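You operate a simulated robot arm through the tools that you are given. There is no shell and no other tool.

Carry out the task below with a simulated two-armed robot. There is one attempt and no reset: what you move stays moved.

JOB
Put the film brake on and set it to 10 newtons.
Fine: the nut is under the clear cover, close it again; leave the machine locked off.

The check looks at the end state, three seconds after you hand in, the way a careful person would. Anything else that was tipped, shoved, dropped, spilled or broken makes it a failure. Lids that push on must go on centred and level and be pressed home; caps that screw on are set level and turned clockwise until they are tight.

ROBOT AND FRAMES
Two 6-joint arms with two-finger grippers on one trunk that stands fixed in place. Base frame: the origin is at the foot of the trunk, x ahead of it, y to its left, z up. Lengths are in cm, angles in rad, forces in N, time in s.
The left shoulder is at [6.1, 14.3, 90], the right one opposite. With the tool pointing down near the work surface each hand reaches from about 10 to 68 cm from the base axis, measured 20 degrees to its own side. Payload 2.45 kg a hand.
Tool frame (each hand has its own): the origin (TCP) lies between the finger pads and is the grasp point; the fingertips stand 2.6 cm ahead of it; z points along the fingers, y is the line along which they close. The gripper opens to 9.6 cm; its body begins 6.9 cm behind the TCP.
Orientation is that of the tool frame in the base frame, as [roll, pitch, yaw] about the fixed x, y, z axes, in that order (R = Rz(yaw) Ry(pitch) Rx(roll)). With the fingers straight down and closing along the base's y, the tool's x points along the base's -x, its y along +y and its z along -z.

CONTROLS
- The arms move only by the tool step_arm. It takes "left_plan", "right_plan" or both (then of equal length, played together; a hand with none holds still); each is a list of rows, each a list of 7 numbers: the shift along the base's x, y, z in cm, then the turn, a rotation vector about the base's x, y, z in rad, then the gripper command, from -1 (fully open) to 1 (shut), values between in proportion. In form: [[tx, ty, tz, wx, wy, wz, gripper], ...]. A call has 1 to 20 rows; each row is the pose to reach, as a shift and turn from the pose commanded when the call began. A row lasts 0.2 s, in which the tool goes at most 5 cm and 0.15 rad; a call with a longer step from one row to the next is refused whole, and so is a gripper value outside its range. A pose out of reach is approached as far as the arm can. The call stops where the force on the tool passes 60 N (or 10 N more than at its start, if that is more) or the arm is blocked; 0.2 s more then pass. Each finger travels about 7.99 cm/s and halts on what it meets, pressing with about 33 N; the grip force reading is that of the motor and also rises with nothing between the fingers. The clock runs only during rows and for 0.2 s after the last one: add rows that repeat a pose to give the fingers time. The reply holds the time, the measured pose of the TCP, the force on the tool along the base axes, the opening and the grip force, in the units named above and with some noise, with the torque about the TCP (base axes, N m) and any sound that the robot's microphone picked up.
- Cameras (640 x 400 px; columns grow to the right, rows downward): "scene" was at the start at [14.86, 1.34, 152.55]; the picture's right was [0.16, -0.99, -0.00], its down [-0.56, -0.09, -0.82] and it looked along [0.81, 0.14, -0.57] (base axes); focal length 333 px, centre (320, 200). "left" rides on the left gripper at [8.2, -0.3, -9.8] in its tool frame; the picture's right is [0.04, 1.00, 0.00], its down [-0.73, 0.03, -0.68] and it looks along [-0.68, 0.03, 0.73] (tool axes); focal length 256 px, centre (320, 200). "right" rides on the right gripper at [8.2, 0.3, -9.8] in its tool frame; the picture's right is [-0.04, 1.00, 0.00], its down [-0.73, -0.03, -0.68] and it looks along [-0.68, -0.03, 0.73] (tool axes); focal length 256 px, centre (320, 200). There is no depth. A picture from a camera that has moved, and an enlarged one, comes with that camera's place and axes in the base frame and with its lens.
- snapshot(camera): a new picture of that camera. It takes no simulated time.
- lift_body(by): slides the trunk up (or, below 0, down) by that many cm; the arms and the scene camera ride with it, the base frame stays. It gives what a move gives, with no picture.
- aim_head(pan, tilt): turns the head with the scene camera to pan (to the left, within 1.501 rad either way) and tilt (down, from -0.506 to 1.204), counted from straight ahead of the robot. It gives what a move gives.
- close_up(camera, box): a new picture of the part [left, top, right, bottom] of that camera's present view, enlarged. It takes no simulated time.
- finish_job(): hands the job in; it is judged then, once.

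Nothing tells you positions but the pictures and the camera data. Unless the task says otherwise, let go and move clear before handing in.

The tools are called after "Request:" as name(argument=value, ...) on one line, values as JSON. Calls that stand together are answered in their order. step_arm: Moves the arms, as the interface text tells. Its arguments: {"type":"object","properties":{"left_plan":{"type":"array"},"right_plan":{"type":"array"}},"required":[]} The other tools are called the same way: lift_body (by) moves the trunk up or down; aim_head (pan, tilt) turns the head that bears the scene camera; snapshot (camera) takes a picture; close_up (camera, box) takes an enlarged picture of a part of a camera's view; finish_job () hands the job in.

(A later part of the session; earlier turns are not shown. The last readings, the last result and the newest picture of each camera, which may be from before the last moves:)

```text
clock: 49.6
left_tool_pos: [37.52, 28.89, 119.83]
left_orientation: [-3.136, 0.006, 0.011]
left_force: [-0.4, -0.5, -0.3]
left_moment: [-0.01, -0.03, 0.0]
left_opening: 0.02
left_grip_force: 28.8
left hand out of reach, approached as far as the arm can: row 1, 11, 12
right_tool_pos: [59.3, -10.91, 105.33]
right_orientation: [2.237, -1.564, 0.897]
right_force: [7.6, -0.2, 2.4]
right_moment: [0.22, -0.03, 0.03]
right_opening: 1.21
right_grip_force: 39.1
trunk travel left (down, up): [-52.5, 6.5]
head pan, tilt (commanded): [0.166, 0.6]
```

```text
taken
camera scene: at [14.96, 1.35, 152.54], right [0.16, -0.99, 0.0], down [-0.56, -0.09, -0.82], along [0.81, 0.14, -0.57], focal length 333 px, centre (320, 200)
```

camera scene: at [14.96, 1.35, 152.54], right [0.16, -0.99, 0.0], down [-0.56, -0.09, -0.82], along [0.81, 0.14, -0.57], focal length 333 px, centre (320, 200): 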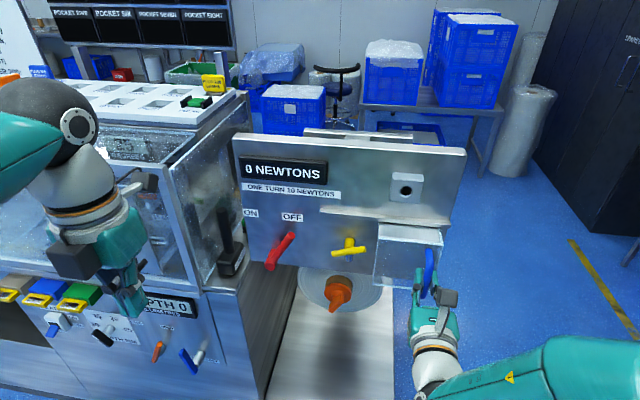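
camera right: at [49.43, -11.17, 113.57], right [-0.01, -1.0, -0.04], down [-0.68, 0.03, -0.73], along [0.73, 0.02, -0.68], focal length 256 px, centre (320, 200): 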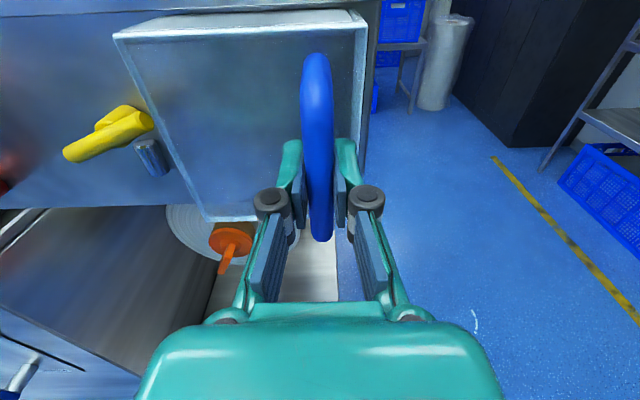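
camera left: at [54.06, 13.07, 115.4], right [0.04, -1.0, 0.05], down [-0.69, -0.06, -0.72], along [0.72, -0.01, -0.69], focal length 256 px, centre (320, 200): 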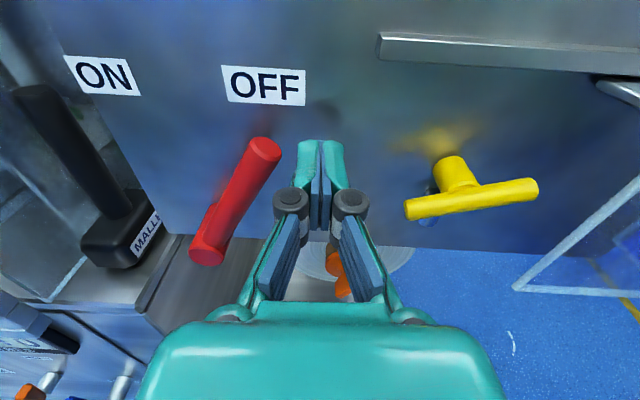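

The left hand is parked. I'll now open the right hand on the cover's handle and see whether the cover stays put.

Request:
step_arm(left_plan=[[0, 2, 0, 0, 0, 0, 1], [0, 5, 0, 0, 0, 0, 1], [0, 8, 0, 0, 0, 0, 1], [0, 11, 0, 0, 0, 0, 1], [0, 11, 0, 0, 0, 0, 1]], right_plan=[[0, 0, 0, 0, 0, 0, 0.6], [0, 0, 0, 0, 0, 0, 0.2], [0, 0, 0, 0, 0, 0, 0.2], [0, 0, 0, 0, 0, 0, 0.2], [0, 0, 0, 0, 0, 0, 0.2]])

Request:
snapshot(camera="right")

Request:
snapshot(camera="scene")

```text
clock: 50.8
left_tool_pos: [37.4, 28.71, 119.85]
left_orientation: [-3.136, 0.003, 0.011]
left_force: [-0.7, 0.1, 0.6]
left_moment: [0.0, 0.02, 0.01]
left_opening: 0.04
left_grip_force: 27.6
left hand out of reach, approached as far as the arm can: row 1, 2, 3, 4, 5
right_tool_pos: [59.0, -10.91, 105.45]
right_orientation: [2.138, -1.567, 0.999]
right_force: [-0.2, -0.1, -0.8]
right_moment: [0.0, 0.01, -0.04]
right_opening: 3.83
right_grip_force: 0.1
trunk travel left (down, up): [-52.5, 6.5]
head pan, tilt (commanded): [0.166, 0.6]
```

```text
taken
camera right: at [49.33, -11.17, 113.6], right [0.0, -1.0, -0.04], down [-0.68, 0.03, -0.73], along [0.73, 0.02, -0.68], focal length 256 px, centre (320, 200)
```

right: 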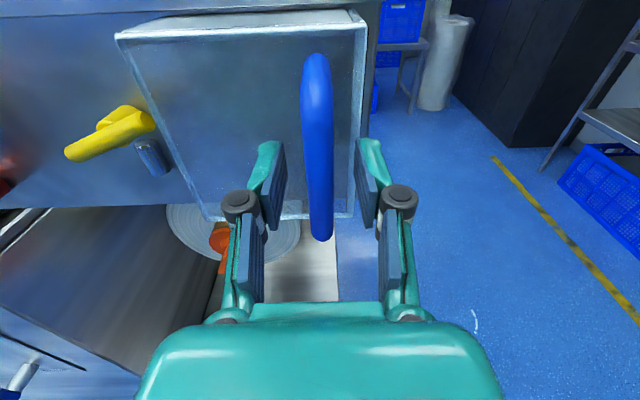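

```text
taken
camera scene: at [14.85, 1.35, 152.55], right [0.16, -0.99, 0.0], down [-0.56, -0.09, -0.82], along [0.81, 0.14, -0.57], focal length 333 px, centre (320, 200)
```

scene: 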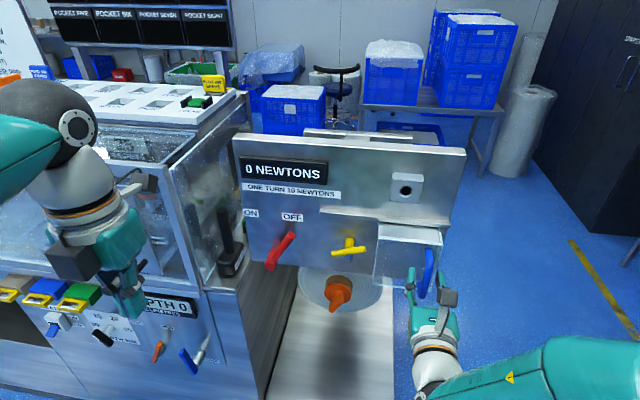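

The cover stays open on its own. I'll back the right hand off, close it, and bring it to the right side of the red lever, at about [52, 12.5, 105].

Request:
step_arm(right_plan=[[-2, 0, 0, 0, 0, 0, 0.2], [-5, 0, 0, 0, 0, 0, 0.6], [-8, 0, 0, 0, 0, 0, 1], [-8, 4, 0, 0, 0, 0, 1], [-8, 8, 0, 0, 0, 0, 1], [-8, 12, 0, 0, 0, 0, 1], [-8, 16, 0, 0, 0, 0, 1], [-8, 20, 0, 0, 0, 0, 1], [-8, 23.2, -0.2, 0, 0, 0, 1], [-8, 23.2, -0.4, 0, 0, 0, 1]])

Request:
snapshot(camera="right")

Request:
snapshot(camera="scene")

```text
clock: 52.9
left_tool_pos: [37.17, 28.72, 119.81]
left_orientation: [-3.134, 0.004, 0.012]
left_force: [-0.1, -0.4, 0.4]
left_moment: [0.03, 0.03, -0.02]
left_opening: 0.0
left_grip_force: 28.6
right_tool_pos: [56.31, 3.06, 109.75]
right_orientation: [-1.35, -1.467, -1.975]
right_force: [-0.1, 1.0, 0.0]
right_moment: [-0.05, 0.0, -0.01]
right_opening: 0.0
right_grip_force: 28.4
right hand out of reach, approached as far as the arm can: row 3
trunk travel left (down, up): [-52.5, 6.5]
head pan, tilt (commanded): [0.166, 0.6]
stopped in row 10 (right hand): the arm was blocked; the commanded pose is now the measured one
```

```text
taken
camera right: at [46.27, 3.78, 117.61], right [-0.18, -0.97, -0.14], down [-0.63, 0.22, -0.74], along [0.75, -0.04, -0.66], focal length 256 px, centre (320, 200)
```

right: 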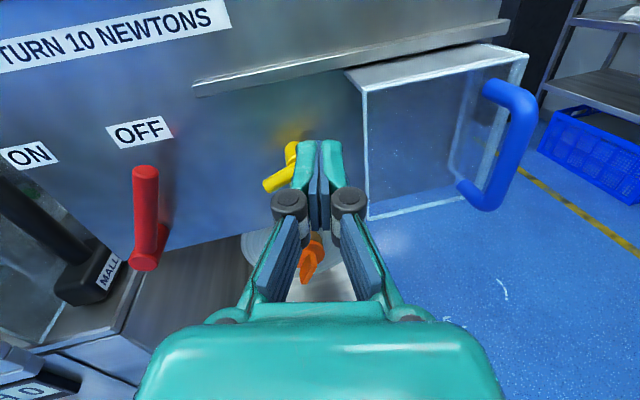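

```text
taken
camera scene: at [14.87, 1.28, 152.53], right [0.16, -0.99, 0.0], down [-0.56, -0.09, -0.82], along [0.81, 0.14, -0.57], focal length 333 px, centre (320, 200)
```

scene: 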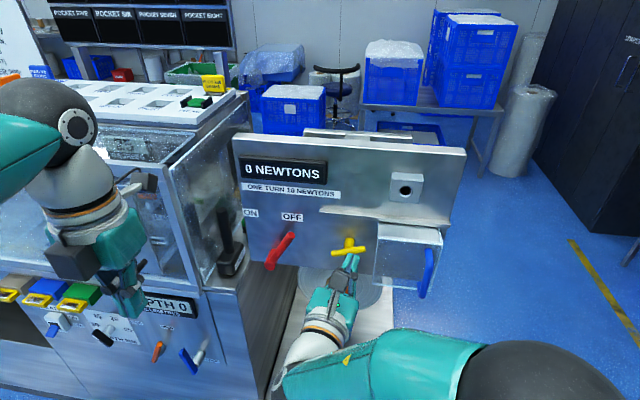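

The right arm ran into a joint limit in this rolled pose, and nothing was touched. The neutral roll, with the camera under the hand, should give more wrist range, so I'll back away, straighten, and roll the right hand back half a turn in free space.

Request:
step_arm(right_plan=[[-2, -1, 0, 0, 0, 0, 1], [-4, -3, -0.5, -0.03, 0.01, 0.05, 1], [-6, -5, -1, -0.06, 0.02, 0.11, 1], [-8, -8, -1, -0.098, 0.032, 0.182, 1], [-8, -10, -1, -0.098, 0.032, 0.182, 1], [-8, -10, -1, -0.098, 0.032, 0.182, 1]])

Request:
step_arm(right_plan=[[0, 0, 0, 0.15, 0, 0, 1], [0, 0, 0, 0.3, 0, 0, 1], [0, 0, 0, 0.45, 0, 0, 1], [0, 0, 0, 0.6, 0, 0, 1], [0, 0, 0, 0.75, 0, 0, 1], [0, 0, 0, 0.9, 0, 0, 1], [0, 0, 0, 1.05, 0, 0, 1], [0, 0, 0, 1.2, 0, 0, 1], [0, 0, 0, 1.35, 0, 0, 1], [0, 0, 0, 1.5, 0, 0, 1], [0, 0, 0, 1.65, 0, 0, 1], [0, 0, 0, 1.8, 0, 0, 1], [0, 0, 0, 1.95, 0, 0, 1], [0, 0, 0, 2.1, 0, 0, 1], [0, 0, 0, 2.25, 0, 0, 1], [0, 0, 0, 2.4, 0, 0, 1], [0, 0, 0, 2.55, 0, 0, 1], [0, 0, 0, 2.7, 0, 0, 1], [0, 0, 0, 2.85, 0, 0, 1], [0, 0, 0, 3.0, 0, 0, 1]])

Request:
snapshot(camera="right")

Request:
snapshot(camera="scene")

```text
clock: 54.3
left_tool_pos: [37.3, 28.82, 119.87]
left_orientation: [-3.135, 0.001, 0.01]
left_force: [-0.3, 0.3, 0.1]
left_moment: [0.03, -0.01, -0.01]
left_opening: 0.0
left_grip_force: 28.6
right_tool_pos: [48.51, -5.82, 108.91]
right_orientation: [1.8, -1.568, 1.347]
right_force: [-0.5, 0.0, -0.4]
right_moment: [-0.01, -0.02, -0.03]
right_opening: 0.0
right_grip_force: 28.3
right hand out of reach, approached as far as the arm can: row 5, 6
trunk travel left (down, up): [-52.5, 6.5]
head pan, tilt (commanded): [0.166, 0.6]
```

```text
clock: 58.5
left_tool_pos: [37.25, 28.72, 119.74]
left_orientation: [-3.135, 0.003, 0.009]
left_force: [0.5, 0.7, 0.3]
left_moment: [0.01, 0.0, -0.01]
left_opening: 0.02
left_grip_force: 28.7
right_tool_pos: [48.77, -5.88, 108.97]
right_orientation: [-1.566, 1.432, -1.571]
right_force: [0.1, -0.2, 0.3]
right_moment: [0.02, -0.01, -0.02]
right_opening: 0.02
right_grip_force: 28.3
trunk travel left (down, up): [-52.5, 6.5]
head pan, tilt (commanded): [0.166, 0.6]
```

```text
taken
camera right: at [38.9, -6.7, 100.73], right [0.01, 0.99, -0.1], down [-0.68, 0.08, 0.73], along [0.73, 0.06, 0.68], focal length 256 px, centre (320, 200)
```

right: 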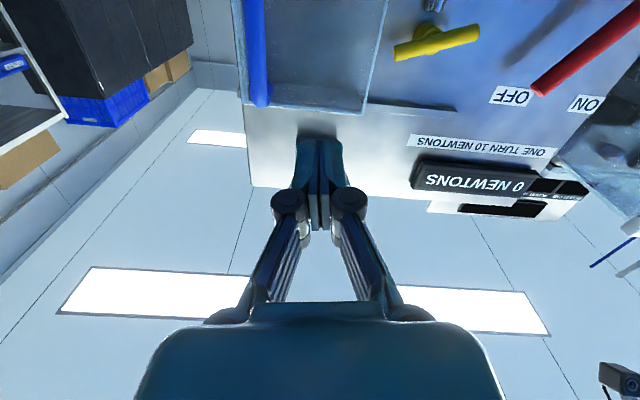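

```text
taken
camera scene: at [14.84, 1.35, 152.55], right [0.16, -0.99, 0.0], down [-0.56, -0.09, -0.82], along [0.81, 0.14, -0.57], focal length 333 px, centre (320, 200)
```

scene: 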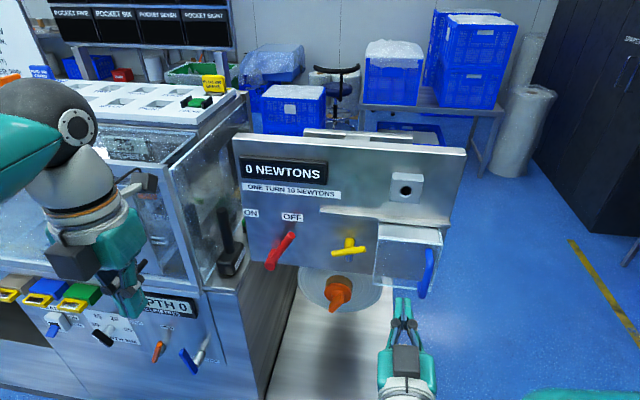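

The roll-back worked with no limit problems. I'll now try moving the right hand across to the lever's right side at [50, 12.5, 105].

Request:
step_arm(right_plan=[[0, 2.5, -1, 0.07, 0, 0, 1], [0, 5, -2, 0.14, 0, 0, 1], [0, 8, -3, 0.14, 0, 0, 1], [0, 11, -4, 0.14, 0, 0, 1], [1, 14, -4, 0.14, 0, 0, 1], [1, 17, -4, 0.14, 0, 0, 1], [1, 18.4, -4, 0.14, 0, 0, 1], [1, 18.4, -4, 0.14, 0, 0, 1]])

Request:
snapshot(camera="right")

Request:
snapshot(camera="scene")

```text
clock: 59.9
left_tool_pos: [37.29, 28.77, 119.88]
left_orientation: [-3.135, 0.003, 0.013]
left_force: [0.2, -0.2, -0.2]
left_moment: [0.01, -0.03, 0.02]
left_opening: 0.0
left_grip_force: 28.5
right_tool_pos: [53.96, 2.29, 110.64]
right_orientation: [1.234, 1.436, 1.064]
right_force: [-0.6, 0.3, -0.3]
right_moment: [0.0, -0.01, 0.03]
right_opening: 0.0
right_grip_force: 28.3
trunk travel left (down, up): [-52.5, 6.5]
head pan, tilt (commanded): [0.166, 0.6]
stopped in row 6 (right hand): the arm was blocked; the commanded pose is now the measured one
```

```text
taken
camera right: at [44.84, 5.23, 102.24], right [0.16, 0.97, 0.16], down [-0.72, 0.0, 0.69], along [0.67, -0.23, 0.7], focal length 256 px, centre (320, 200)
```

right: 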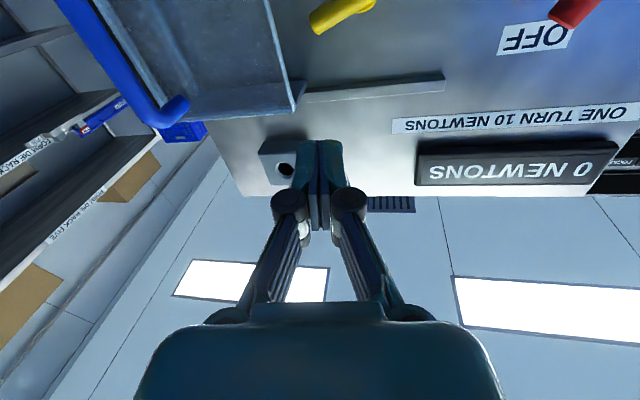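

```text
taken
camera scene: at [14.86, 1.29, 152.52], right [0.16, -0.99, 0.0], down [-0.56, -0.09, -0.82], along [0.81, 0.14, -0.57], focal length 333 px, centre (320, 200)
```

scene: 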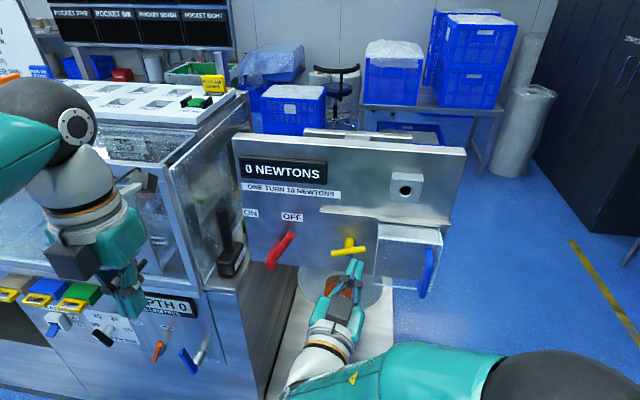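

The arm folds up against a joint limit here because the shoulder is too close to the work. I'll return the right hand to its tool-down pose, back from the panel, then lower the trunk so both arms work more stretched out.

Request:
step_arm(right_plan=[[-1, -2, 0, 0, 0, 0, 1], [-2, -4, 0, -0.03, 0.01, 0.04, 1], [-3, -6, 0, -0.06, 0.03, 0.08, 1], [-4, -8, 0, -0.09, 0.04, 0.12, 1], [-5, -10, 0, -0.122, 0.055, 0.169, 1], [-5, -10, 0, -0.122, 0.055, 0.169, 1]])

Request:
step_arm(right_plan=[[0, 0, 1, 0, 0.14, 0, 1], [-0.5, 0, 2, 0, 0.28, 0, 1], [-1, 0, 3, 0, 0.42, 0, 1], [-1.5, 0, 4, 0, 0.56, 0, 1], [-2, 0, 5, 0, 0.7, 0, 1], [-2.5, 0, 6, 0, 0.84, 0, 1], [-3, 0, 7, 0, 0.98, 0, 1], [-3.5, 0, 8, 0, 1.12, 0, 1], [-4, 0, 9, 0, 1.26, 0, 1], [-4.5, 0, 10, 0, 1.4, 0, 1], [-5, -1, 10, 0, 1.5, 0, 1], [-5, -2, 10, 0, 1.5708, 0, 1], [-5, -2, 10, 0, 1.5708, 0, 1]])

Request:
snapshot(camera="scene")

```text
clock: 61.3
left_tool_pos: [37.36, 28.82, 119.9]
left_orientation: [-3.133, 0.004, 0.01]
left_force: [-0.2, 0.4, -0.1]
left_moment: [-0.05, -0.02, 0.02]
left_opening: 0.0
left_grip_force: 28.4
right_tool_pos: [48.95, -6.97, 110.7]
right_orientation: [-1.944, 1.569, -1.939]
right_force: [0.7, -0.5, -0.2]
right_moment: [-0.01, 0.0, -0.01]
right_opening: 0.02
right_grip_force: 28.5
right hand out of reach, approached as far as the arm can: row 5, 6
trunk travel left (down, up): [-52.5, 6.5]
head pan, tilt (commanded): [0.166, 0.6]
```

```text
clock: 64.1
left_tool_pos: [37.3, 28.84, 119.88]
left_orientation: [-3.134, 0.001, 0.011]
left_force: [-0.1, 0.7, 0.6]
left_moment: [0.01, 0.0, 0.0]
left_opening: 0.01
left_grip_force: 28.5
right_tool_pos: [44.07, -9.15, 120.8]
right_orientation: [3.135, -0.002, -3.138]
right_force: [0.3, -0.7, -0.2]
right_moment: [-0.01, -0.02, 0.01]
right_opening: 0.01
right_grip_force: 28.7
trunk travel left (down, up): [-52.5, 6.5]
head pan, tilt (commanded): [0.166, 0.6]
```

```text
taken
camera scene: at [14.8, 1.34, 152.56], right [0.16, -0.99, 0.0], down [-0.56, -0.09, -0.83], along [0.81, 0.14, -0.56], focal length 333 px, centre (320, 200)
```

scene: 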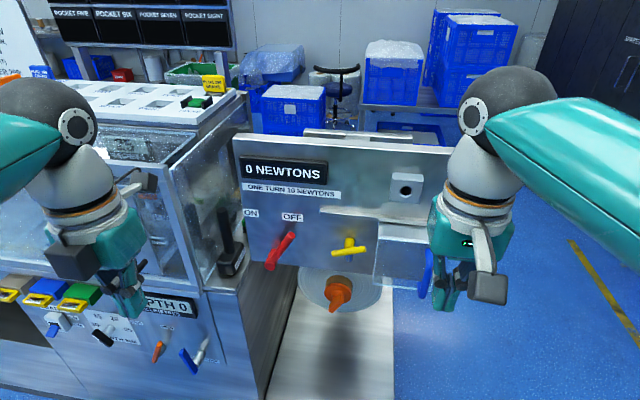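

The right hand is back in its natural pose. I'll unroll the left wrist to its original roll too, then lower the trunk by 35 cm; both hands are clear of everything below them.

Request:
step_arm(left_plan=[[0, 0, 0, 0, 0, 0.15, 1], [0, 0, 0, 0, 0, 0.3, 1], [0, 0, 0, 0, 0, 0.45, 1], [0, 0, 0, 0, 0, 0.6, 1], [0, 0, 0, 0, 0, 0.75, 1], [0, 0, 0, 0, 0, 0.9, 1], [0, 0, 0, 0, 0, 1.05, 1], [0, 0, 0, 0, 0, 1.2, 1], [0, 0, 0, 0, 0, 1.35, 1], [0, 0, 0, 0, 0, 1.5, 1], [0, 0, 0, 0, 0, 1.65, 1], [0, 0, 0, 0, 0, 1.8, 1], [0, 0, 0, 0, 0, 1.95, 1], [0, 0, 0, 0, 0, 2.1, 1], [0, 0, 0, 0, 0, 2.25, 1], [0, 0, 0, 0, 0, 2.4, 1], [0, 0, 0, 0, 0, 2.55, 1], [0, 0, 0, 0, 0, 2.7, 1], [0, 0, 0, 0, 0, 2.85, 1], [0, 0, 0, 0, 0, 3.0, 1]])

Request:
lift_body(by=-10)

Request:
snapshot(camera="scene")

```text
clock: 68.3
left_tool_pos: [37.31, 28.88, 119.91]
left_orientation: [-3.135, 0.002, 3.015]
left_force: [-0.4, 0.0, -0.2]
left_moment: [0.0, 0.02, 0.03]
left_opening: 0.0
left_grip_force: 29.0
right_tool_pos: [43.98, -8.99, 120.73]
right_orientation: [3.135, 0.0, -3.141]
right_force: [-0.2, 0.2, -0.6]
right_moment: [0.01, 0.0, 0.02]
right_opening: 0.0
right_grip_force: 28.7
trunk travel left (down, up): [-52.5, 6.5]
head pan, tilt (commanded): [0.166, 0.6]
```

```text
clock: 69.6
left_tool_pos: [37.27, 28.71, 109.89]
left_orientation: [-3.136, 0.0, 3.011]
left_force: [-0.7, 0.2, -0.5]
left_moment: [-0.01, 0.01, -0.02]
left_opening: 0.02
left_grip_force: 28.5
right_tool_pos: [43.87, -9.06, 110.76]
right_orientation: [3.134, -0.001, -3.141]
right_force: [0.4, 0.0, 0.2]
right_moment: [0.03, 0.01, -0.04]
right_opening: 0.0
right_grip_force: 28.4
trunk travel left (down, up): [-42.5, 16.5]
head pan, tilt (commanded): [0.166, 0.6]
```

```text
taken
camera scene: at [14.83, 1.34, 142.56], right [0.16, -0.99, 0.0], down [-0.56, -0.09, -0.82], along [0.81, 0.14, -0.57], focal length 333 px, centre (320, 200)
```

scene: 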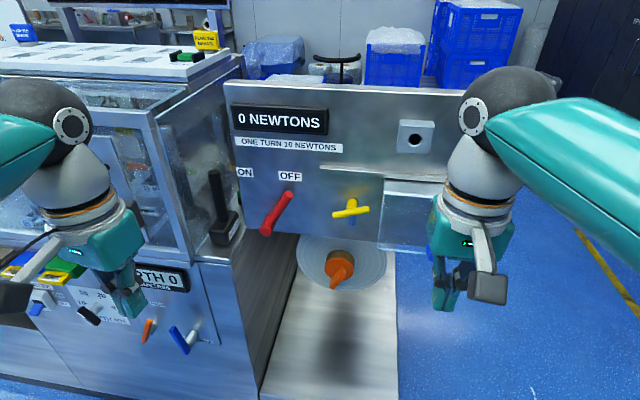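

The view and clearances are fine, so I'll lower another 20 cm and level the head a little.

Request:
lift_body(by=-20)

Request:
aim_head(pan=0.1, tilt=0.3)

Request:
snapshot(camera="scene")

```text
clock: 71.8
left_tool_pos: [37.13, 28.78, 90.0]
left_orientation: [-3.134, 0.001, 3.01]
left_force: [-0.2, 0.2, -0.6]
left_moment: [0.03, -0.03, -0.02]
left_opening: 0.02
left_grip_force: 28.8
right_tool_pos: [43.94, -9.08, 90.68]
right_orientation: [3.135, 0.0, -3.14]
right_force: [0.2, 0.1, 0.1]
right_moment: [0.01, -0.01, 0.02]
right_opening: 0.0
right_grip_force: 28.3
trunk travel left (down, up): [-22.5, 36.5]
head pan, tilt (commanded): [0.166, 0.6]
```

```text
clock: 72.6
left_tool_pos: [37.21, 28.85, 89.88]
left_orientation: [-3.135, 0.003, 3.01]
left_force: [0.1, 0.3, -0.9]
left_moment: [-0.02, -0.05, -0.02]
left_opening: 0.0
left_grip_force: 28.3
right_tool_pos: [44.03, -9.15, 90.81]
right_orientation: [3.135, 0.001, -3.141]
right_force: [0.1, -0.1, 1.2]
right_moment: [-0.03, 0.01, 0.0]
right_opening: 0.0
right_grip_force: 28.7
trunk travel left (down, up): [-22.5, 36.5]
head pan, tilt (commanded): [0.099, 0.3]
```

```text
taken
camera scene: at [15.41, 0.81, 125.29], right [0.1, -1.0, 0.0], down [-0.3, -0.03, -0.95], along [0.95, 0.09, -0.3], focal length 333 px, centre (320, 200)
```

scene: 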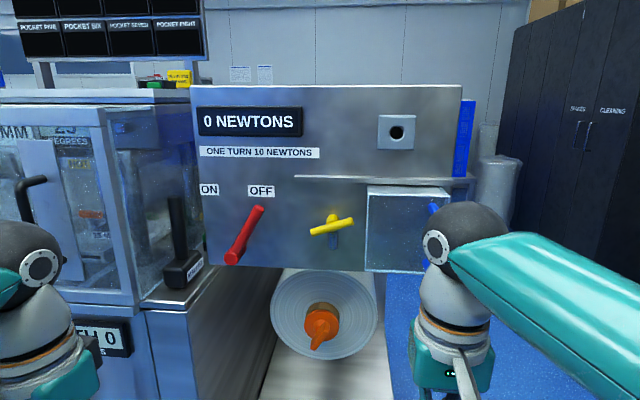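

Now I have a clear frontal view. I'll raise the right hand and pitch it forward again to height 105 from this lower shoulder position.

Request:
step_arm(right_plan=[[0, 0, 1.5, 0, -0.14, 0, 1], [0, 0, 3, 0, -0.28, 0, 1], [0, 0, 4.5, 0, -0.42, 0, 1], [0, 0, 6, 0, -0.56, 0, 1], [0, 0, 7.5, 0, -0.7, 0, 1], [0, 0, 9, 0, -0.84, 0, 1], [0, 0, 10.5, 0, -0.98, 0, 1], [0, 0, 12, 0, -1.12, 0, 1], [0, 0, 13, 0, -1.26, 0, 1], [0, 0, 14, 0, -1.4, 0, 1], [0, 0, 14.3, 0, -1.5, 0, 1], [0, 0, 14.3, 0, -1.5708, 0, 1], [0, 0, 14.3, 0, -1.5708, 0, 1]])

Request:
snapshot(camera="scene")

Request:
snapshot(camera="right")

```text
clock: 75.4
left_tool_pos: [37.25, 28.74, 89.99]
left_orientation: [-3.134, 0.002, 3.009]
left_force: [0.0, 0.8, 0.0]
left_moment: [-0.01, 0.01, 0.03]
left_opening: 0.0
left_grip_force: 29.2
right_tool_pos: [43.96, -9.05, 105.03]
right_orientation: [-1.285, 1.566, -1.277]
right_force: [-0.1, -0.1, 0.0]
right_moment: [0.04, 0.01, -0.02]
right_opening: 0.0
right_grip_force: 28.3
trunk travel left (down, up): [-22.5, 36.5]
head pan, tilt (commanded): [0.099, 0.3]
```

```text
taken
camera scene: at [15.39, 0.81, 125.3], right [0.1, -1.0, 0.0], down [-0.29, -0.03, -0.96], along [0.95, 0.09, -0.3], focal length 333 px, centre (320, 200)
```

scene: 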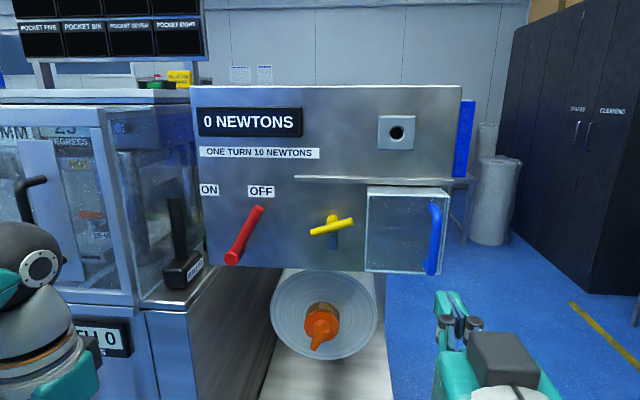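

```text
taken
camera right: at [34.09, -8.86, 96.87], right [-0.01, 1.0, 0.04], down [-0.68, -0.03, 0.73], along [0.73, -0.02, 0.68], focal length 256 px, centre (320, 200)
```

right: 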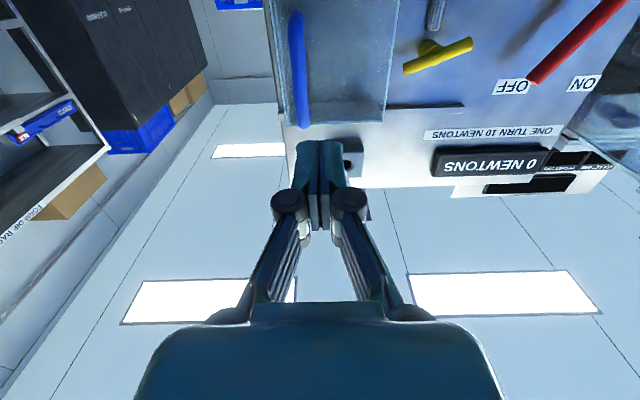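

There's no limit problem now. I'll move the left hand further out to the left for room, and bring the right hand across to the lever's right side, still back from the panel.

Request:
step_arm(left_plan=[[0, 2, 0, 0, 0, 0.1, 1], [0, 4, 0, 0, 0, 0.13, 1], [-1, 6, 0, 0, 0, 0.13, 1], [-2, 8, 0, 0, 0, 0.13, 1], [-3, 10, 0, 0, 0, 0.13, 1], [-4, 12, 0, 0, 0, 0.13, 1], [-4, 14, 0, 0, 0, 0.13, 1], [-4, 14, 0, 0, 0, 0.13, 1]], right_plan=[[1, 3, 0, 0, 0, 0, 1], [2, 6, 0, 0, 0, 0, 1], [3, 9, 0, 0, 0, 0, 1], [4, 12, 0, 0, 0, 0, 1], [5, 15, 0, 0, 0, 0, 1], [6, 18, 0, 0, 0, 0, 1], [6, 21, 0, 0, 0, 0, 1], [6, 21.6, 0, 0, 0, 0, 1]])

Request:
snapshot(camera="scene")

Request:
snapshot(camera="right")

```text
clock: 77.2
left_tool_pos: [33.33, 42.92, 89.93]
left_orientation: [-3.134, 0.001, 3.141]
left_force: [0.0, -0.5, -0.4]
left_moment: [0.0, -0.03, 0.02]
left_opening: 0.02
left_grip_force: 29.3
right_tool_pos: [50.76, 4.23, 110.79]
right_orientation: [1.243, 1.438, 1.163]
right_force: [-0.2, -0.4, 0.4]
right_moment: [0.02, -0.01, 0.0]
right_opening: 0.0
right_grip_force: 28.3
trunk travel left (down, up): [-22.5, 36.5]
head pan, tilt (commanded): [0.099, 0.3]
stopped in row 8 (right hand): the arm was blocked; the commanded pose is now the measured one
```

```text
taken
camera scene: at [15.39, 0.79, 125.29], right [0.1, -1.0, 0.0], down [-0.29, -0.03, -0.96], along [0.95, 0.09, -0.3], focal length 333 px, centre (320, 200)
```

scene: 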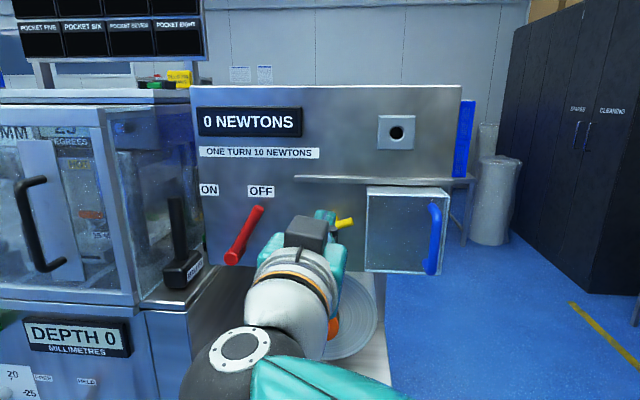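

```text
taken
camera right: at [41.46, 6.28, 102.41], right [0.07, 0.98, 0.17], down [-0.72, -0.06, 0.69], along [0.69, -0.17, 0.7], focal length 256 px, centre (320, 200)
```

right: 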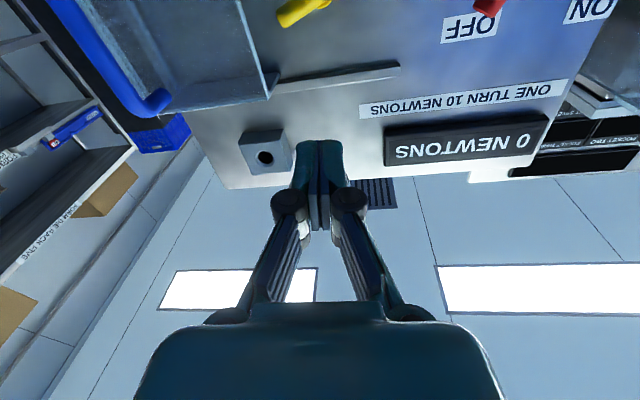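

The right arm can't go further left in this pose, so the left hand will do the lever from the lower shoulder height. First I'll return the right hand to its own side and bring the left hand back in front.

Request:
step_arm(right_plan=[[-1, -3, -1, -0.03, 0.01, 0.02, 1], [-2, -6, -2, -0.06, 0.02, 0.04, 1], [-3, -9, -3, -0.09, 0.03, 0.06, 1], [-4, -12, -4, -0.1235, 0.0476, 0.08, 1], [-4.8, -14, -5, -0.1235, 0.0476, 0.08, 1], [-4.8, -16.2, -5.8, -0.1235, 0.0476, 0.08, 1], [-4.8, -17.2, -5.8, -0.1235, 0.0476, 0.08, 1], [-4.8, -17.2, -5.8, -0.1235, 0.0476, 0.08, 1]], left_plan=[[1, -2, 0, 0, 0, 0, 1], [2, -4, 0, 0, 0, 0, 1], [3, -6, 0, 0, 0, 0, 1], [4, -9, 0, 0, 0, 0, 1], [6, -12, 0, 0, 0, 0, 1], [8, -15, 0, 0, 0, 0, 1], [10, -18, 0, 0, 0, 0, 1], [10, -20, 0, 0, 0, 0, 1]])

Request:
step_arm(left_plan=[[0, 0, 1.5, 0, -0.14, 0, 1], [0, 0, 3, 0, -0.28, 0, 1], [0, 0, 4.5, 0, -0.42, 0, 1], [0, 0, 6, 0, -0.56, 0, 1], [0, 0, 7.5, 0, -0.7, 0, 1], [0, 0, 9, 0, -0.84, 0, 1], [0, 0, 10.5, 0, -0.98, 0, 1], [0, 0, 12, 0, -1.12, 0, 1], [0, 0, 13, 0, -1.26, 0, 1], [0, 0, 14, 0, -1.4, 0, 1], [0, 0, 15, 0, -1.5, 0, 1], [0, 0, 15.2, 0, -1.5708, 0, 1], [0, 0, 15.2, 0, -1.5708, 0, 1]])

Request:
snapshot(camera="scene")

```text
clock: 79.0
left_tool_pos: [43.26, 22.76, 89.81]
left_orientation: [-3.135, 0.002, 3.141]
left_force: [-0.1, -1.2, -0.5]
left_moment: [-0.01, -0.02, -0.01]
left_opening: 0.01
left_grip_force: 28.5
right_tool_pos: [45.81, -12.91, 104.86]
right_orientation: [0.486, 1.57, 0.49]
right_force: [0.2, 0.2, -0.3]
right_moment: [0.03, -0.02, 0.0]
right_opening: 0.0
right_grip_force: 28.5
trunk travel left (down, up): [-22.5, 36.5]
head pan, tilt (commanded): [0.099, 0.3]
```

```text
clock: 81.8
left_tool_pos: [43.18, 22.8, 105.12]
left_orientation: [-0.103, 1.57, -0.11]
left_force: [0.0, 0.1, 0.0]
left_moment: [-0.02, -0.02, 0.02]
left_opening: 0.0
left_grip_force: 28.4
right_tool_pos: [45.92, -12.98, 104.92]
right_orientation: [-0.467, 1.571, -0.465]
right_force: [0.0, -0.8, -0.4]
right_moment: [0.0, 0.0, -0.03]
right_opening: 0.0
right_grip_force: 28.4
trunk travel left (down, up): [-22.5, 36.5]
head pan, tilt (commanded): [0.099, 0.3]
```

```text
taken
camera scene: at [15.37, 0.81, 125.3], right [0.1, -1.0, 0.0], down [-0.29, -0.03, -0.96], along [0.95, 0.09, -0.3], focal length 333 px, centre (320, 200)
```

scene: 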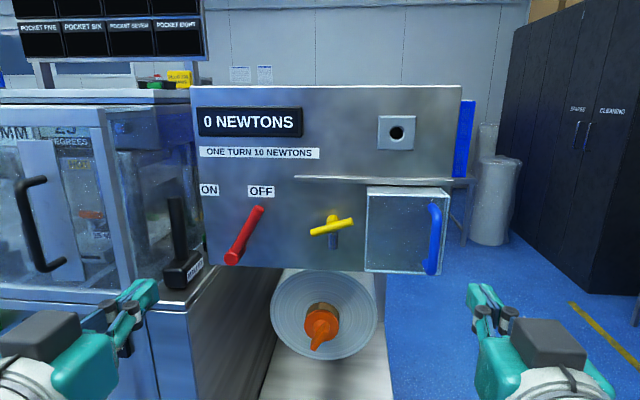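

Both hands now point forward cleanly. I'll bring the left hand to the right side of the lever, at [52, 12.3, 105], then forward.

Request:
step_arm(left_plan=[[2, -2.5, 0, 0, 0, 0, 1], [4, -5, 0, 0, 0, 0, 1], [6, -7.5, 0, 0, 0, 0, 1], [8, -10, 0, 0, 0, 0, 1], [9, -10.5, 0, 0, 0, 0, 1], [9, -10.5, 0, 0, 0, 0, 1]])

Request:
snapshot(camera="scene")

Request:
snapshot(camera="left")

```text
clock: 83.2
left_tool_pos: [52.27, 12.22, 105.18]
left_orientation: [-0.009, 1.569, -0.016]
left_force: [0.6, -1.2, -0.3]
left_moment: [0.05, -0.02, 0.02]
left_opening: 0.0
left_grip_force: 28.2
right_tool_pos: [45.8, -13.0, 104.92]
right_orientation: [2.642, 1.571, 2.647]
right_force: [-0.4, -0.4, 0.6]
right_moment: [0.0, 0.0, -0.02]
right_opening: 0.0
right_grip_force: 28.0
trunk travel left (down, up): [-22.5, 36.5]
head pan, tilt (commanded): [0.099, 0.3]
```

```text
taken
camera scene: at [15.38, 0.81, 125.3], right [0.1, -1.0, 0.0], down [-0.29, -0.03, -0.96], along [0.95, 0.09, -0.3], focal length 333 px, centre (320, 200)
```

scene: 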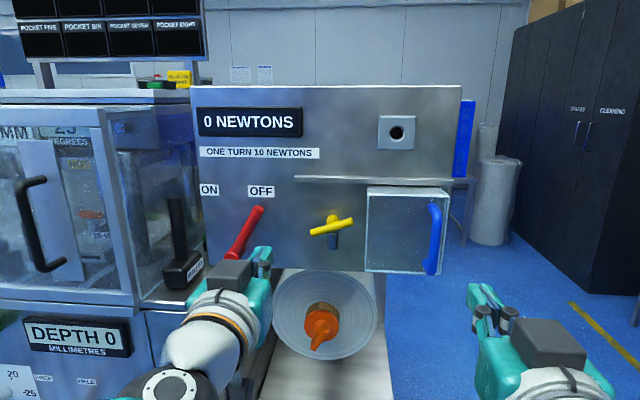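

```text
taken
camera left: at [42.59, 12.11, 96.93], right [0.01, 1.0, -0.04], down [-0.68, 0.03, 0.73], along [0.73, 0.02, 0.68], focal length 256 px, centre (320, 200)
```

left: 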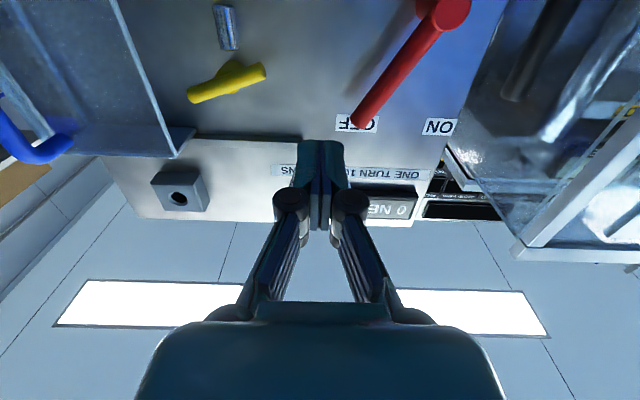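

The left hand tracks exactly now. I'll move it forward between the lever and the nut so the tips reach lever depth.

Request:
step_arm(left_plan=[[3, 0, 0, 0, 0, 0, 1], [6, 0, 0, 0, 0, 0, 1], [9, 0, 0, 0, 0, 0, 1], [11, 0, 0, 0, 0, 0, 1], [12.1, 0, 0, 0, 0, 0, 1], [12.1, 0, 0, 0, 0, 0, 1]])

Request:
snapshot(camera="scene")

Request:
snapshot(camera="left")

```text
clock: 84.6
left_tool_pos: [64.33, 12.46, 105.09]
left_orientation: [0.044, 1.57, 0.037]
left_force: [0.4, 0.3, -1.1]
left_moment: [0.01, -0.05, 0.02]
left_opening: 0.0
left_grip_force: 28.4
right_tool_pos: [45.85, -12.88, 104.97]
right_orientation: [0.563, 1.57, 0.567]
right_force: [-0.8, -0.7, 0.2]
right_moment: [-0.01, -0.02, -0.01]
right_opening: 0.0
right_grip_force: 28.7
trunk travel left (down, up): [-22.5, 36.5]
head pan, tilt (commanded): [0.099, 0.3]
```

```text
taken
camera scene: at [15.4, 0.81, 125.3], right [0.1, -1.0, 0.0], down [-0.29, -0.03, -0.96], along [0.95, 0.09, -0.3], focal length 333 px, centre (320, 200)
```

scene: 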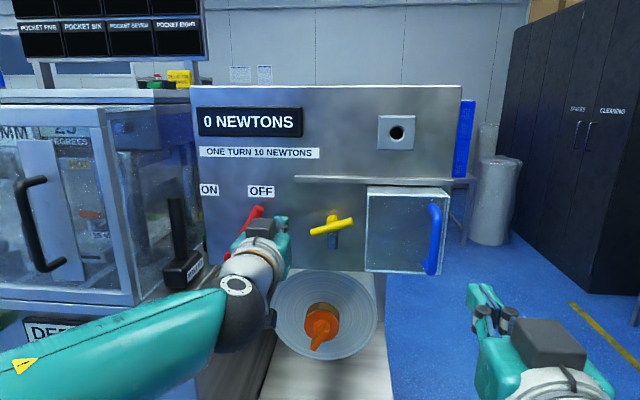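

```text
taken
camera left: at [54.58, 12.29, 96.86], right [0.01, 1.0, -0.04], down [-0.68, 0.03, 0.73], along [0.73, 0.02, 0.68], focal length 256 px, centre (320, 200)
```

left: 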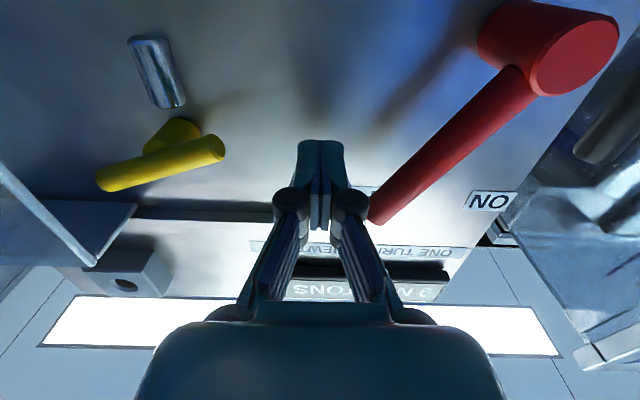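

The closed fingers are beside the lever. I'll push left in small steps and watch the force.

Request:
step_arm(left_plan=[[0, 0.6, 0, 0, 0, 0, 1], [0, 1.2, 0, 0, 0, 0, 1], [0, 1.8, 0, 0, 0, 0, 1], [0, 2.4, 0, 0, 0, 0, 1], [0, 3.0, 0, 0, 0, 0, 1], [0, 3.6, 0, 0, 0, 0, 1], [0, 4.2, 0, 0, 0, 0, 1], [0, 4.2, 0, 0, 0, 0, 1]])

Request:
snapshot(camera="left")

Request:
close_up(camera="scene", box=[180, 90, 380, 290])

```text
clock: 86.4
left_tool_pos: [64.39, 16.58, 105.08]
left_orientation: [-0.055, 1.57, -0.06]
left_force: [0.1, -0.9, -0.2]
left_moment: [0.02, 0.0, -0.03]
left_opening: 0.01
left_grip_force: 28.3
right_tool_pos: [45.95, -12.96, 104.94]
right_orientation: [-1.095, 1.57, -1.092]
right_force: [0.4, -0.7, -0.5]
right_moment: [-0.03, -0.03, 0.01]
right_opening: 0.02
right_grip_force: 28.6
trunk travel left (down, up): [-22.5, 36.5]
head pan, tilt (commanded): [0.099, 0.3]
```

```text
taken
camera left: at [54.62, 16.47, 96.87], right [0.01, 1.0, -0.04], down [-0.68, 0.03, 0.73], along [0.73, 0.02, 0.68], focal length 256 px, centre (320, 200)
```

left: 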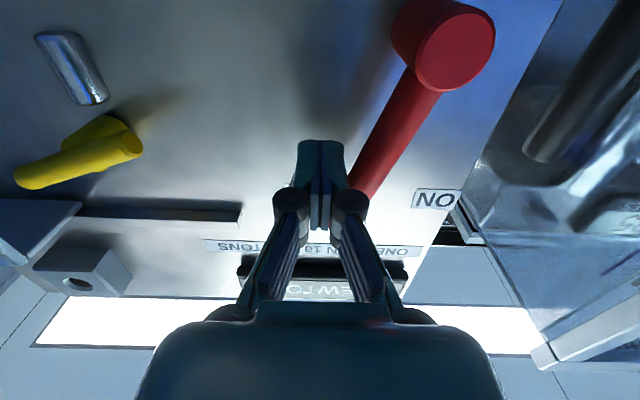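

```text
2.00 times, centred on (280, 190) of scene
camera zoom: at [15.4, 0.8, 125.3], right [0.1, -1.0, 0.0], down [-0.29, -0.03, -0.96], along [0.95, 0.09, -0.3], focal length 666 px, centre (400, 220)
```

zoom: 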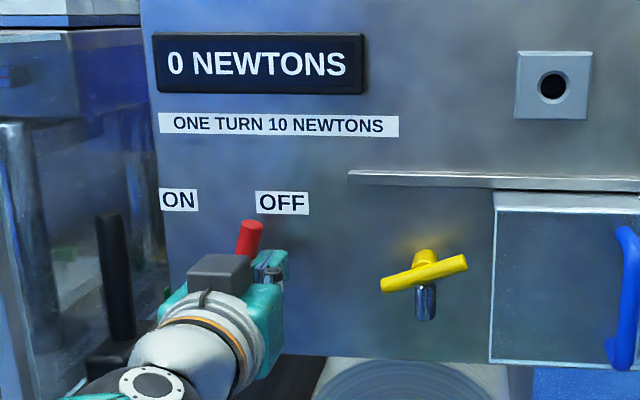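

The lever is moving with very light force. I'll keep pushing toward ON.

Request:
step_arm(left_plan=[[0, 0.6, 0, 0, 0, 0, 1], [0, 1.2, 0, 0, 0, 0, 1], [0, 1.8, 0, 0, 0, 0, 1], [0, 2.4, 0, 0, 0, 0, 1], [0, 3.0, 0, 0, 0, 0, 1], [0, 3.6, 0, 0, 0, 0, 1], [0, 4.2, 0, 0, 0, 0, 1], [0, 4.2, 0, 0, 0, 0, 1]])

Request:
snapshot(camera="left")

Request:
close_up(camera="scene", box=[180, 90, 380, 290])

```text
clock: 88.2
left_tool_pos: [64.34, 20.81, 105.03]
left_orientation: [-0.084, 1.568, -0.094]
left_force: [0.8, -0.8, 0.5]
left_moment: [-0.01, 0.0, -0.01]
left_opening: 0.01
left_grip_force: 29.1
right_tool_pos: [45.88, -12.87, 104.9]
right_orientation: [-0.534, 1.57, -0.532]
right_force: [0.6, -1.3, -0.4]
right_moment: [0.0, -0.01, 0.04]
right_opening: 0.02
right_grip_force: 28.9
trunk travel left (down, up): [-22.5, 36.5]
head pan, tilt (commanded): [0.099, 0.3]
```

```text
taken
camera left: at [54.57, 20.62, 96.88], right [0.01, 1.0, -0.04], down [-0.68, 0.03, 0.73], along [0.73, 0.02, 0.68], focal length 256 px, centre (320, 200)
```

left: 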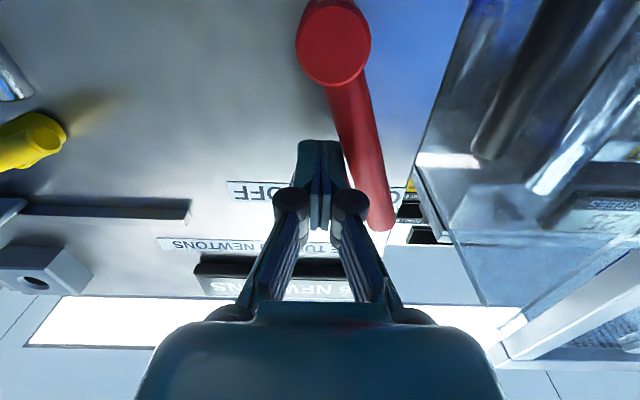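

```text
2.00 times, centred on (280, 190) of scene
camera zoom: at [15.4, 0.8, 125.3], right [0.1, -1.0, 0.0], down [-0.29, -0.03, -0.96], along [0.95, 0.09, -0.3], focal length 666 px, centre (400, 220)
```

zoom: 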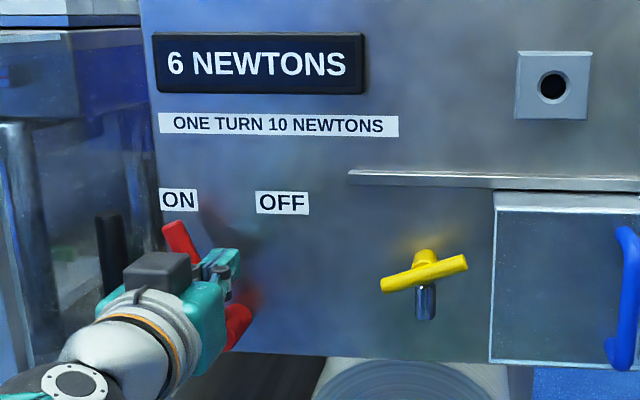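

The brake is engaging and the display now reads 6 NEWTONS, so it was worth doing this first: the nut needs about 0.4 turn, not a full turn. I'll nudge the lever a little further to make sure it's at its ON stop.

Request:
step_arm(left_plan=[[0, 0.3, 0, 0, 0, 0, 1], [0, 0.6, 0, 0, 0, 0, 1], [0, 0.9, 0, 0, 0, 0, 1], [0, 1.2, 0, 0, 0, 0, 1], [0, 1.2, 0, 0, 0, 0, 1]])

Request:
snapshot(camera="left")

Request:
close_up(camera="scene", box=[180, 90, 380, 290])

```text
clock: 89.4
left_tool_pos: [64.27, 21.65, 105.19]
left_orientation: [1.207, 1.569, 1.196]
left_force: [-1.9, -15.1, 1.7]
left_moment: [-0.17, 0.02, -0.16]
left_opening: 0.0
left_grip_force: 28.3
right_tool_pos: [45.82, -13.16, 104.9]
right_orientation: [1.431, 1.569, 1.435]
right_force: [-0.1, 1.0, 0.0]
right_moment: [0.02, 0.02, -0.01]
right_opening: 0.01
right_grip_force: 28.5
trunk travel left (down, up): [-22.5, 36.5]
head pan, tilt (commanded): [0.099, 0.3]
```

```text
taken
camera left: at [54.51, 21.6, 96.91], right [0.01, 1.0, -0.04], down [-0.68, 0.04, 0.73], along [0.73, 0.02, 0.68], focal length 256 px, centre (320, 200)
```

left: 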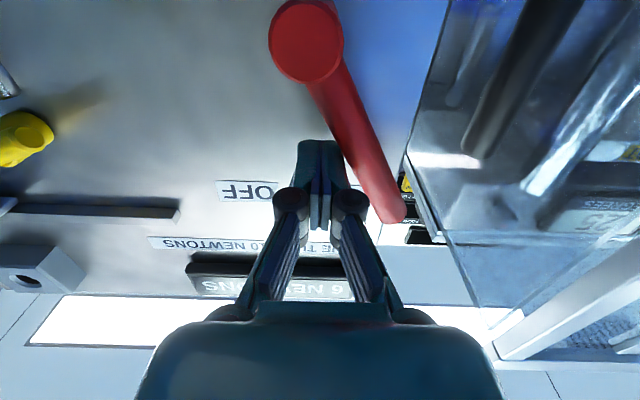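

```text
2.00 times, centred on (280, 190) of scene
camera zoom: at [15.37, 0.62, 125.31], right [0.1, -1.0, 0.0], down [-0.29, -0.03, -0.96], along [0.95, 0.09, -0.3], focal length 666 px, centre (400, 220)
```

zoom: 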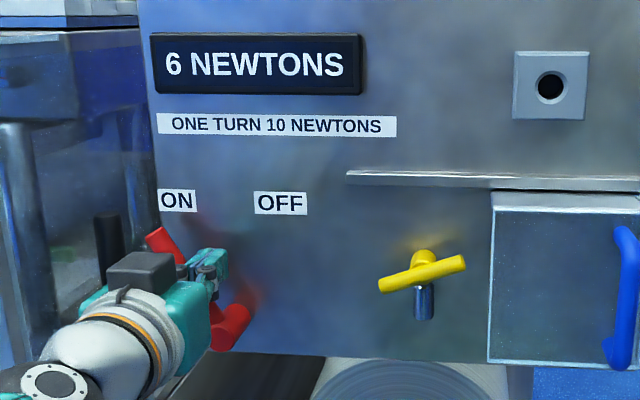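

The lever is at its ON stop (15 N) with 6 N showing. I'll back the left hand away to the right, then straight out.

Request:
step_arm(left_plan=[[0, -0.8, 0, 0, 0, 0, 1], [0, -2.2, 0, 0, 0, 0, 1], [-2, -4, 0, 0, 0, 0, 1], [-5, -5, 0, 0, 0, 0, 1], [-8, -6, 0, 0, 0, 0, 1], [-11, -8, 0, 0, 0, 0, 1], [-14, -11, 0, 0, 0, 0, 1], [-14, -14, 0, 0, 0, 0, 1], [-14, -17.5, 0.2, 0, 0, 0, 1], [-14, -17.5, 0.2, 0, 0, 0, 1]])

Request:
snapshot(camera="left")

Request:
snapshot(camera="scene")

Request:
close_up(camera="scene", box=[180, 90, 380, 290])

Request:
close_up(camera="left", box=[230, 0, 410, 140])

Request:
close_up(camera="right", box=[320, 0, 560, 150])

```text
clock: 91.6
left_tool_pos: [50.37, 4.38, 105.48]
left_orientation: [0.036, 1.568, 0.028]
left_force: [-0.6, -0.6, 0.6]
left_moment: [-0.03, 0.01, 0.0]
left_opening: 0.0
left_grip_force: 28.1
right_tool_pos: [45.8, -12.96, 105.1]
right_orientation: [1.371, 1.569, 1.376]
right_force: [1.2, 0.7, -0.6]
right_moment: [-0.02, -0.03, 0.02]
right_opening: 0.0
right_grip_force: 28.4
trunk travel left (down, up): [-22.5, 36.5]
head pan, tilt (commanded): [0.099, 0.3]
```

```text
taken
camera left: at [40.54, 4.27, 97.23], right [0.01, 1.0, -0.04], down [-0.68, 0.03, 0.73], along [0.73, 0.02, 0.68], focal length 256 px, centre (320, 200)
```

left: 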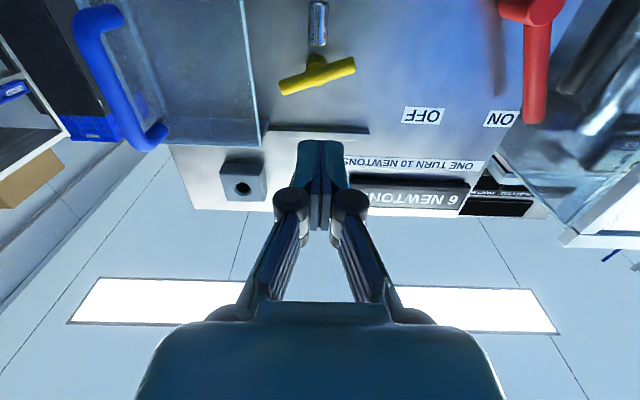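

```text
taken
camera scene: at [15.38, 0.78, 125.3], right [0.1, -1.0, 0.0], down [-0.29, -0.03, -0.96], along [0.95, 0.09, -0.3], focal length 333 px, centre (320, 200)
```

scene: 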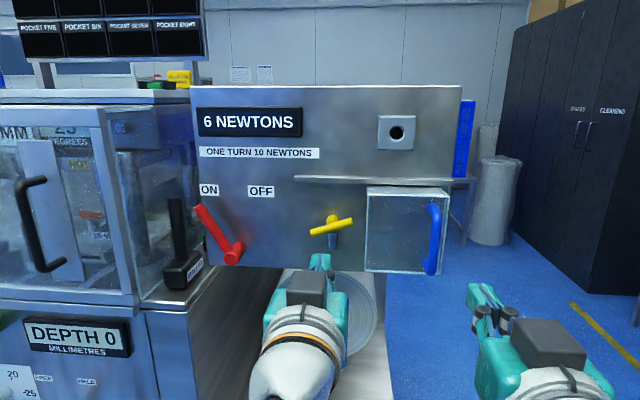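

```text
2.00 times, centred on (280, 190) of scene
camera zoom: at [15.38, 0.78, 125.3], right [0.1, -1.0, 0.0], down [-0.29, -0.03, -0.96], along [0.95, 0.09, -0.3], focal length 666 px, centre (400, 220)
```

zoom: 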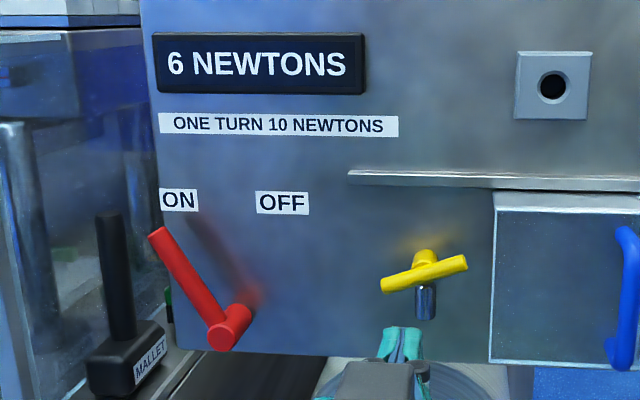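

```text
2.86 times, centred on (320, 70) of left
camera zoom: at [40.54, 4.27, 97.23], right [0.01, 1.0, -0.04], down [-0.68, 0.03, 0.73], along [0.73, 0.02, 0.68], focal length 731 px, centre (320, 571)
```

zoom: 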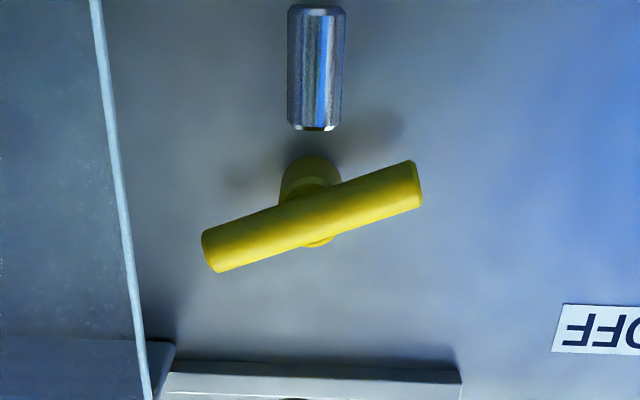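

```text
2.67 times, centred on (440, 75) of right
camera zoom: at [36.02, -12.67, 96.8], right [0.0, 1.0, 0.04], down [-0.68, -0.03, 0.73], along [0.73, -0.02, 0.68], focal length 683 px, centre (0, 533)
```

zoom: 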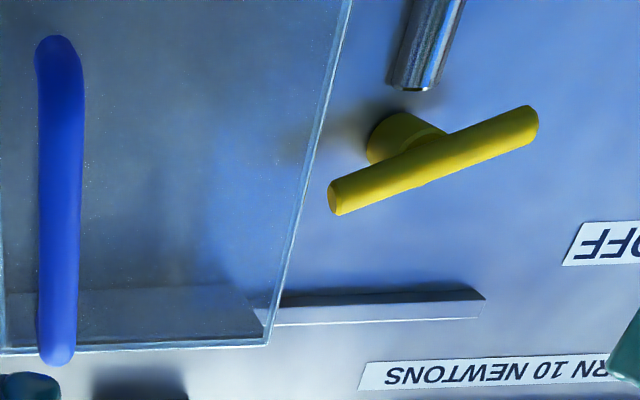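

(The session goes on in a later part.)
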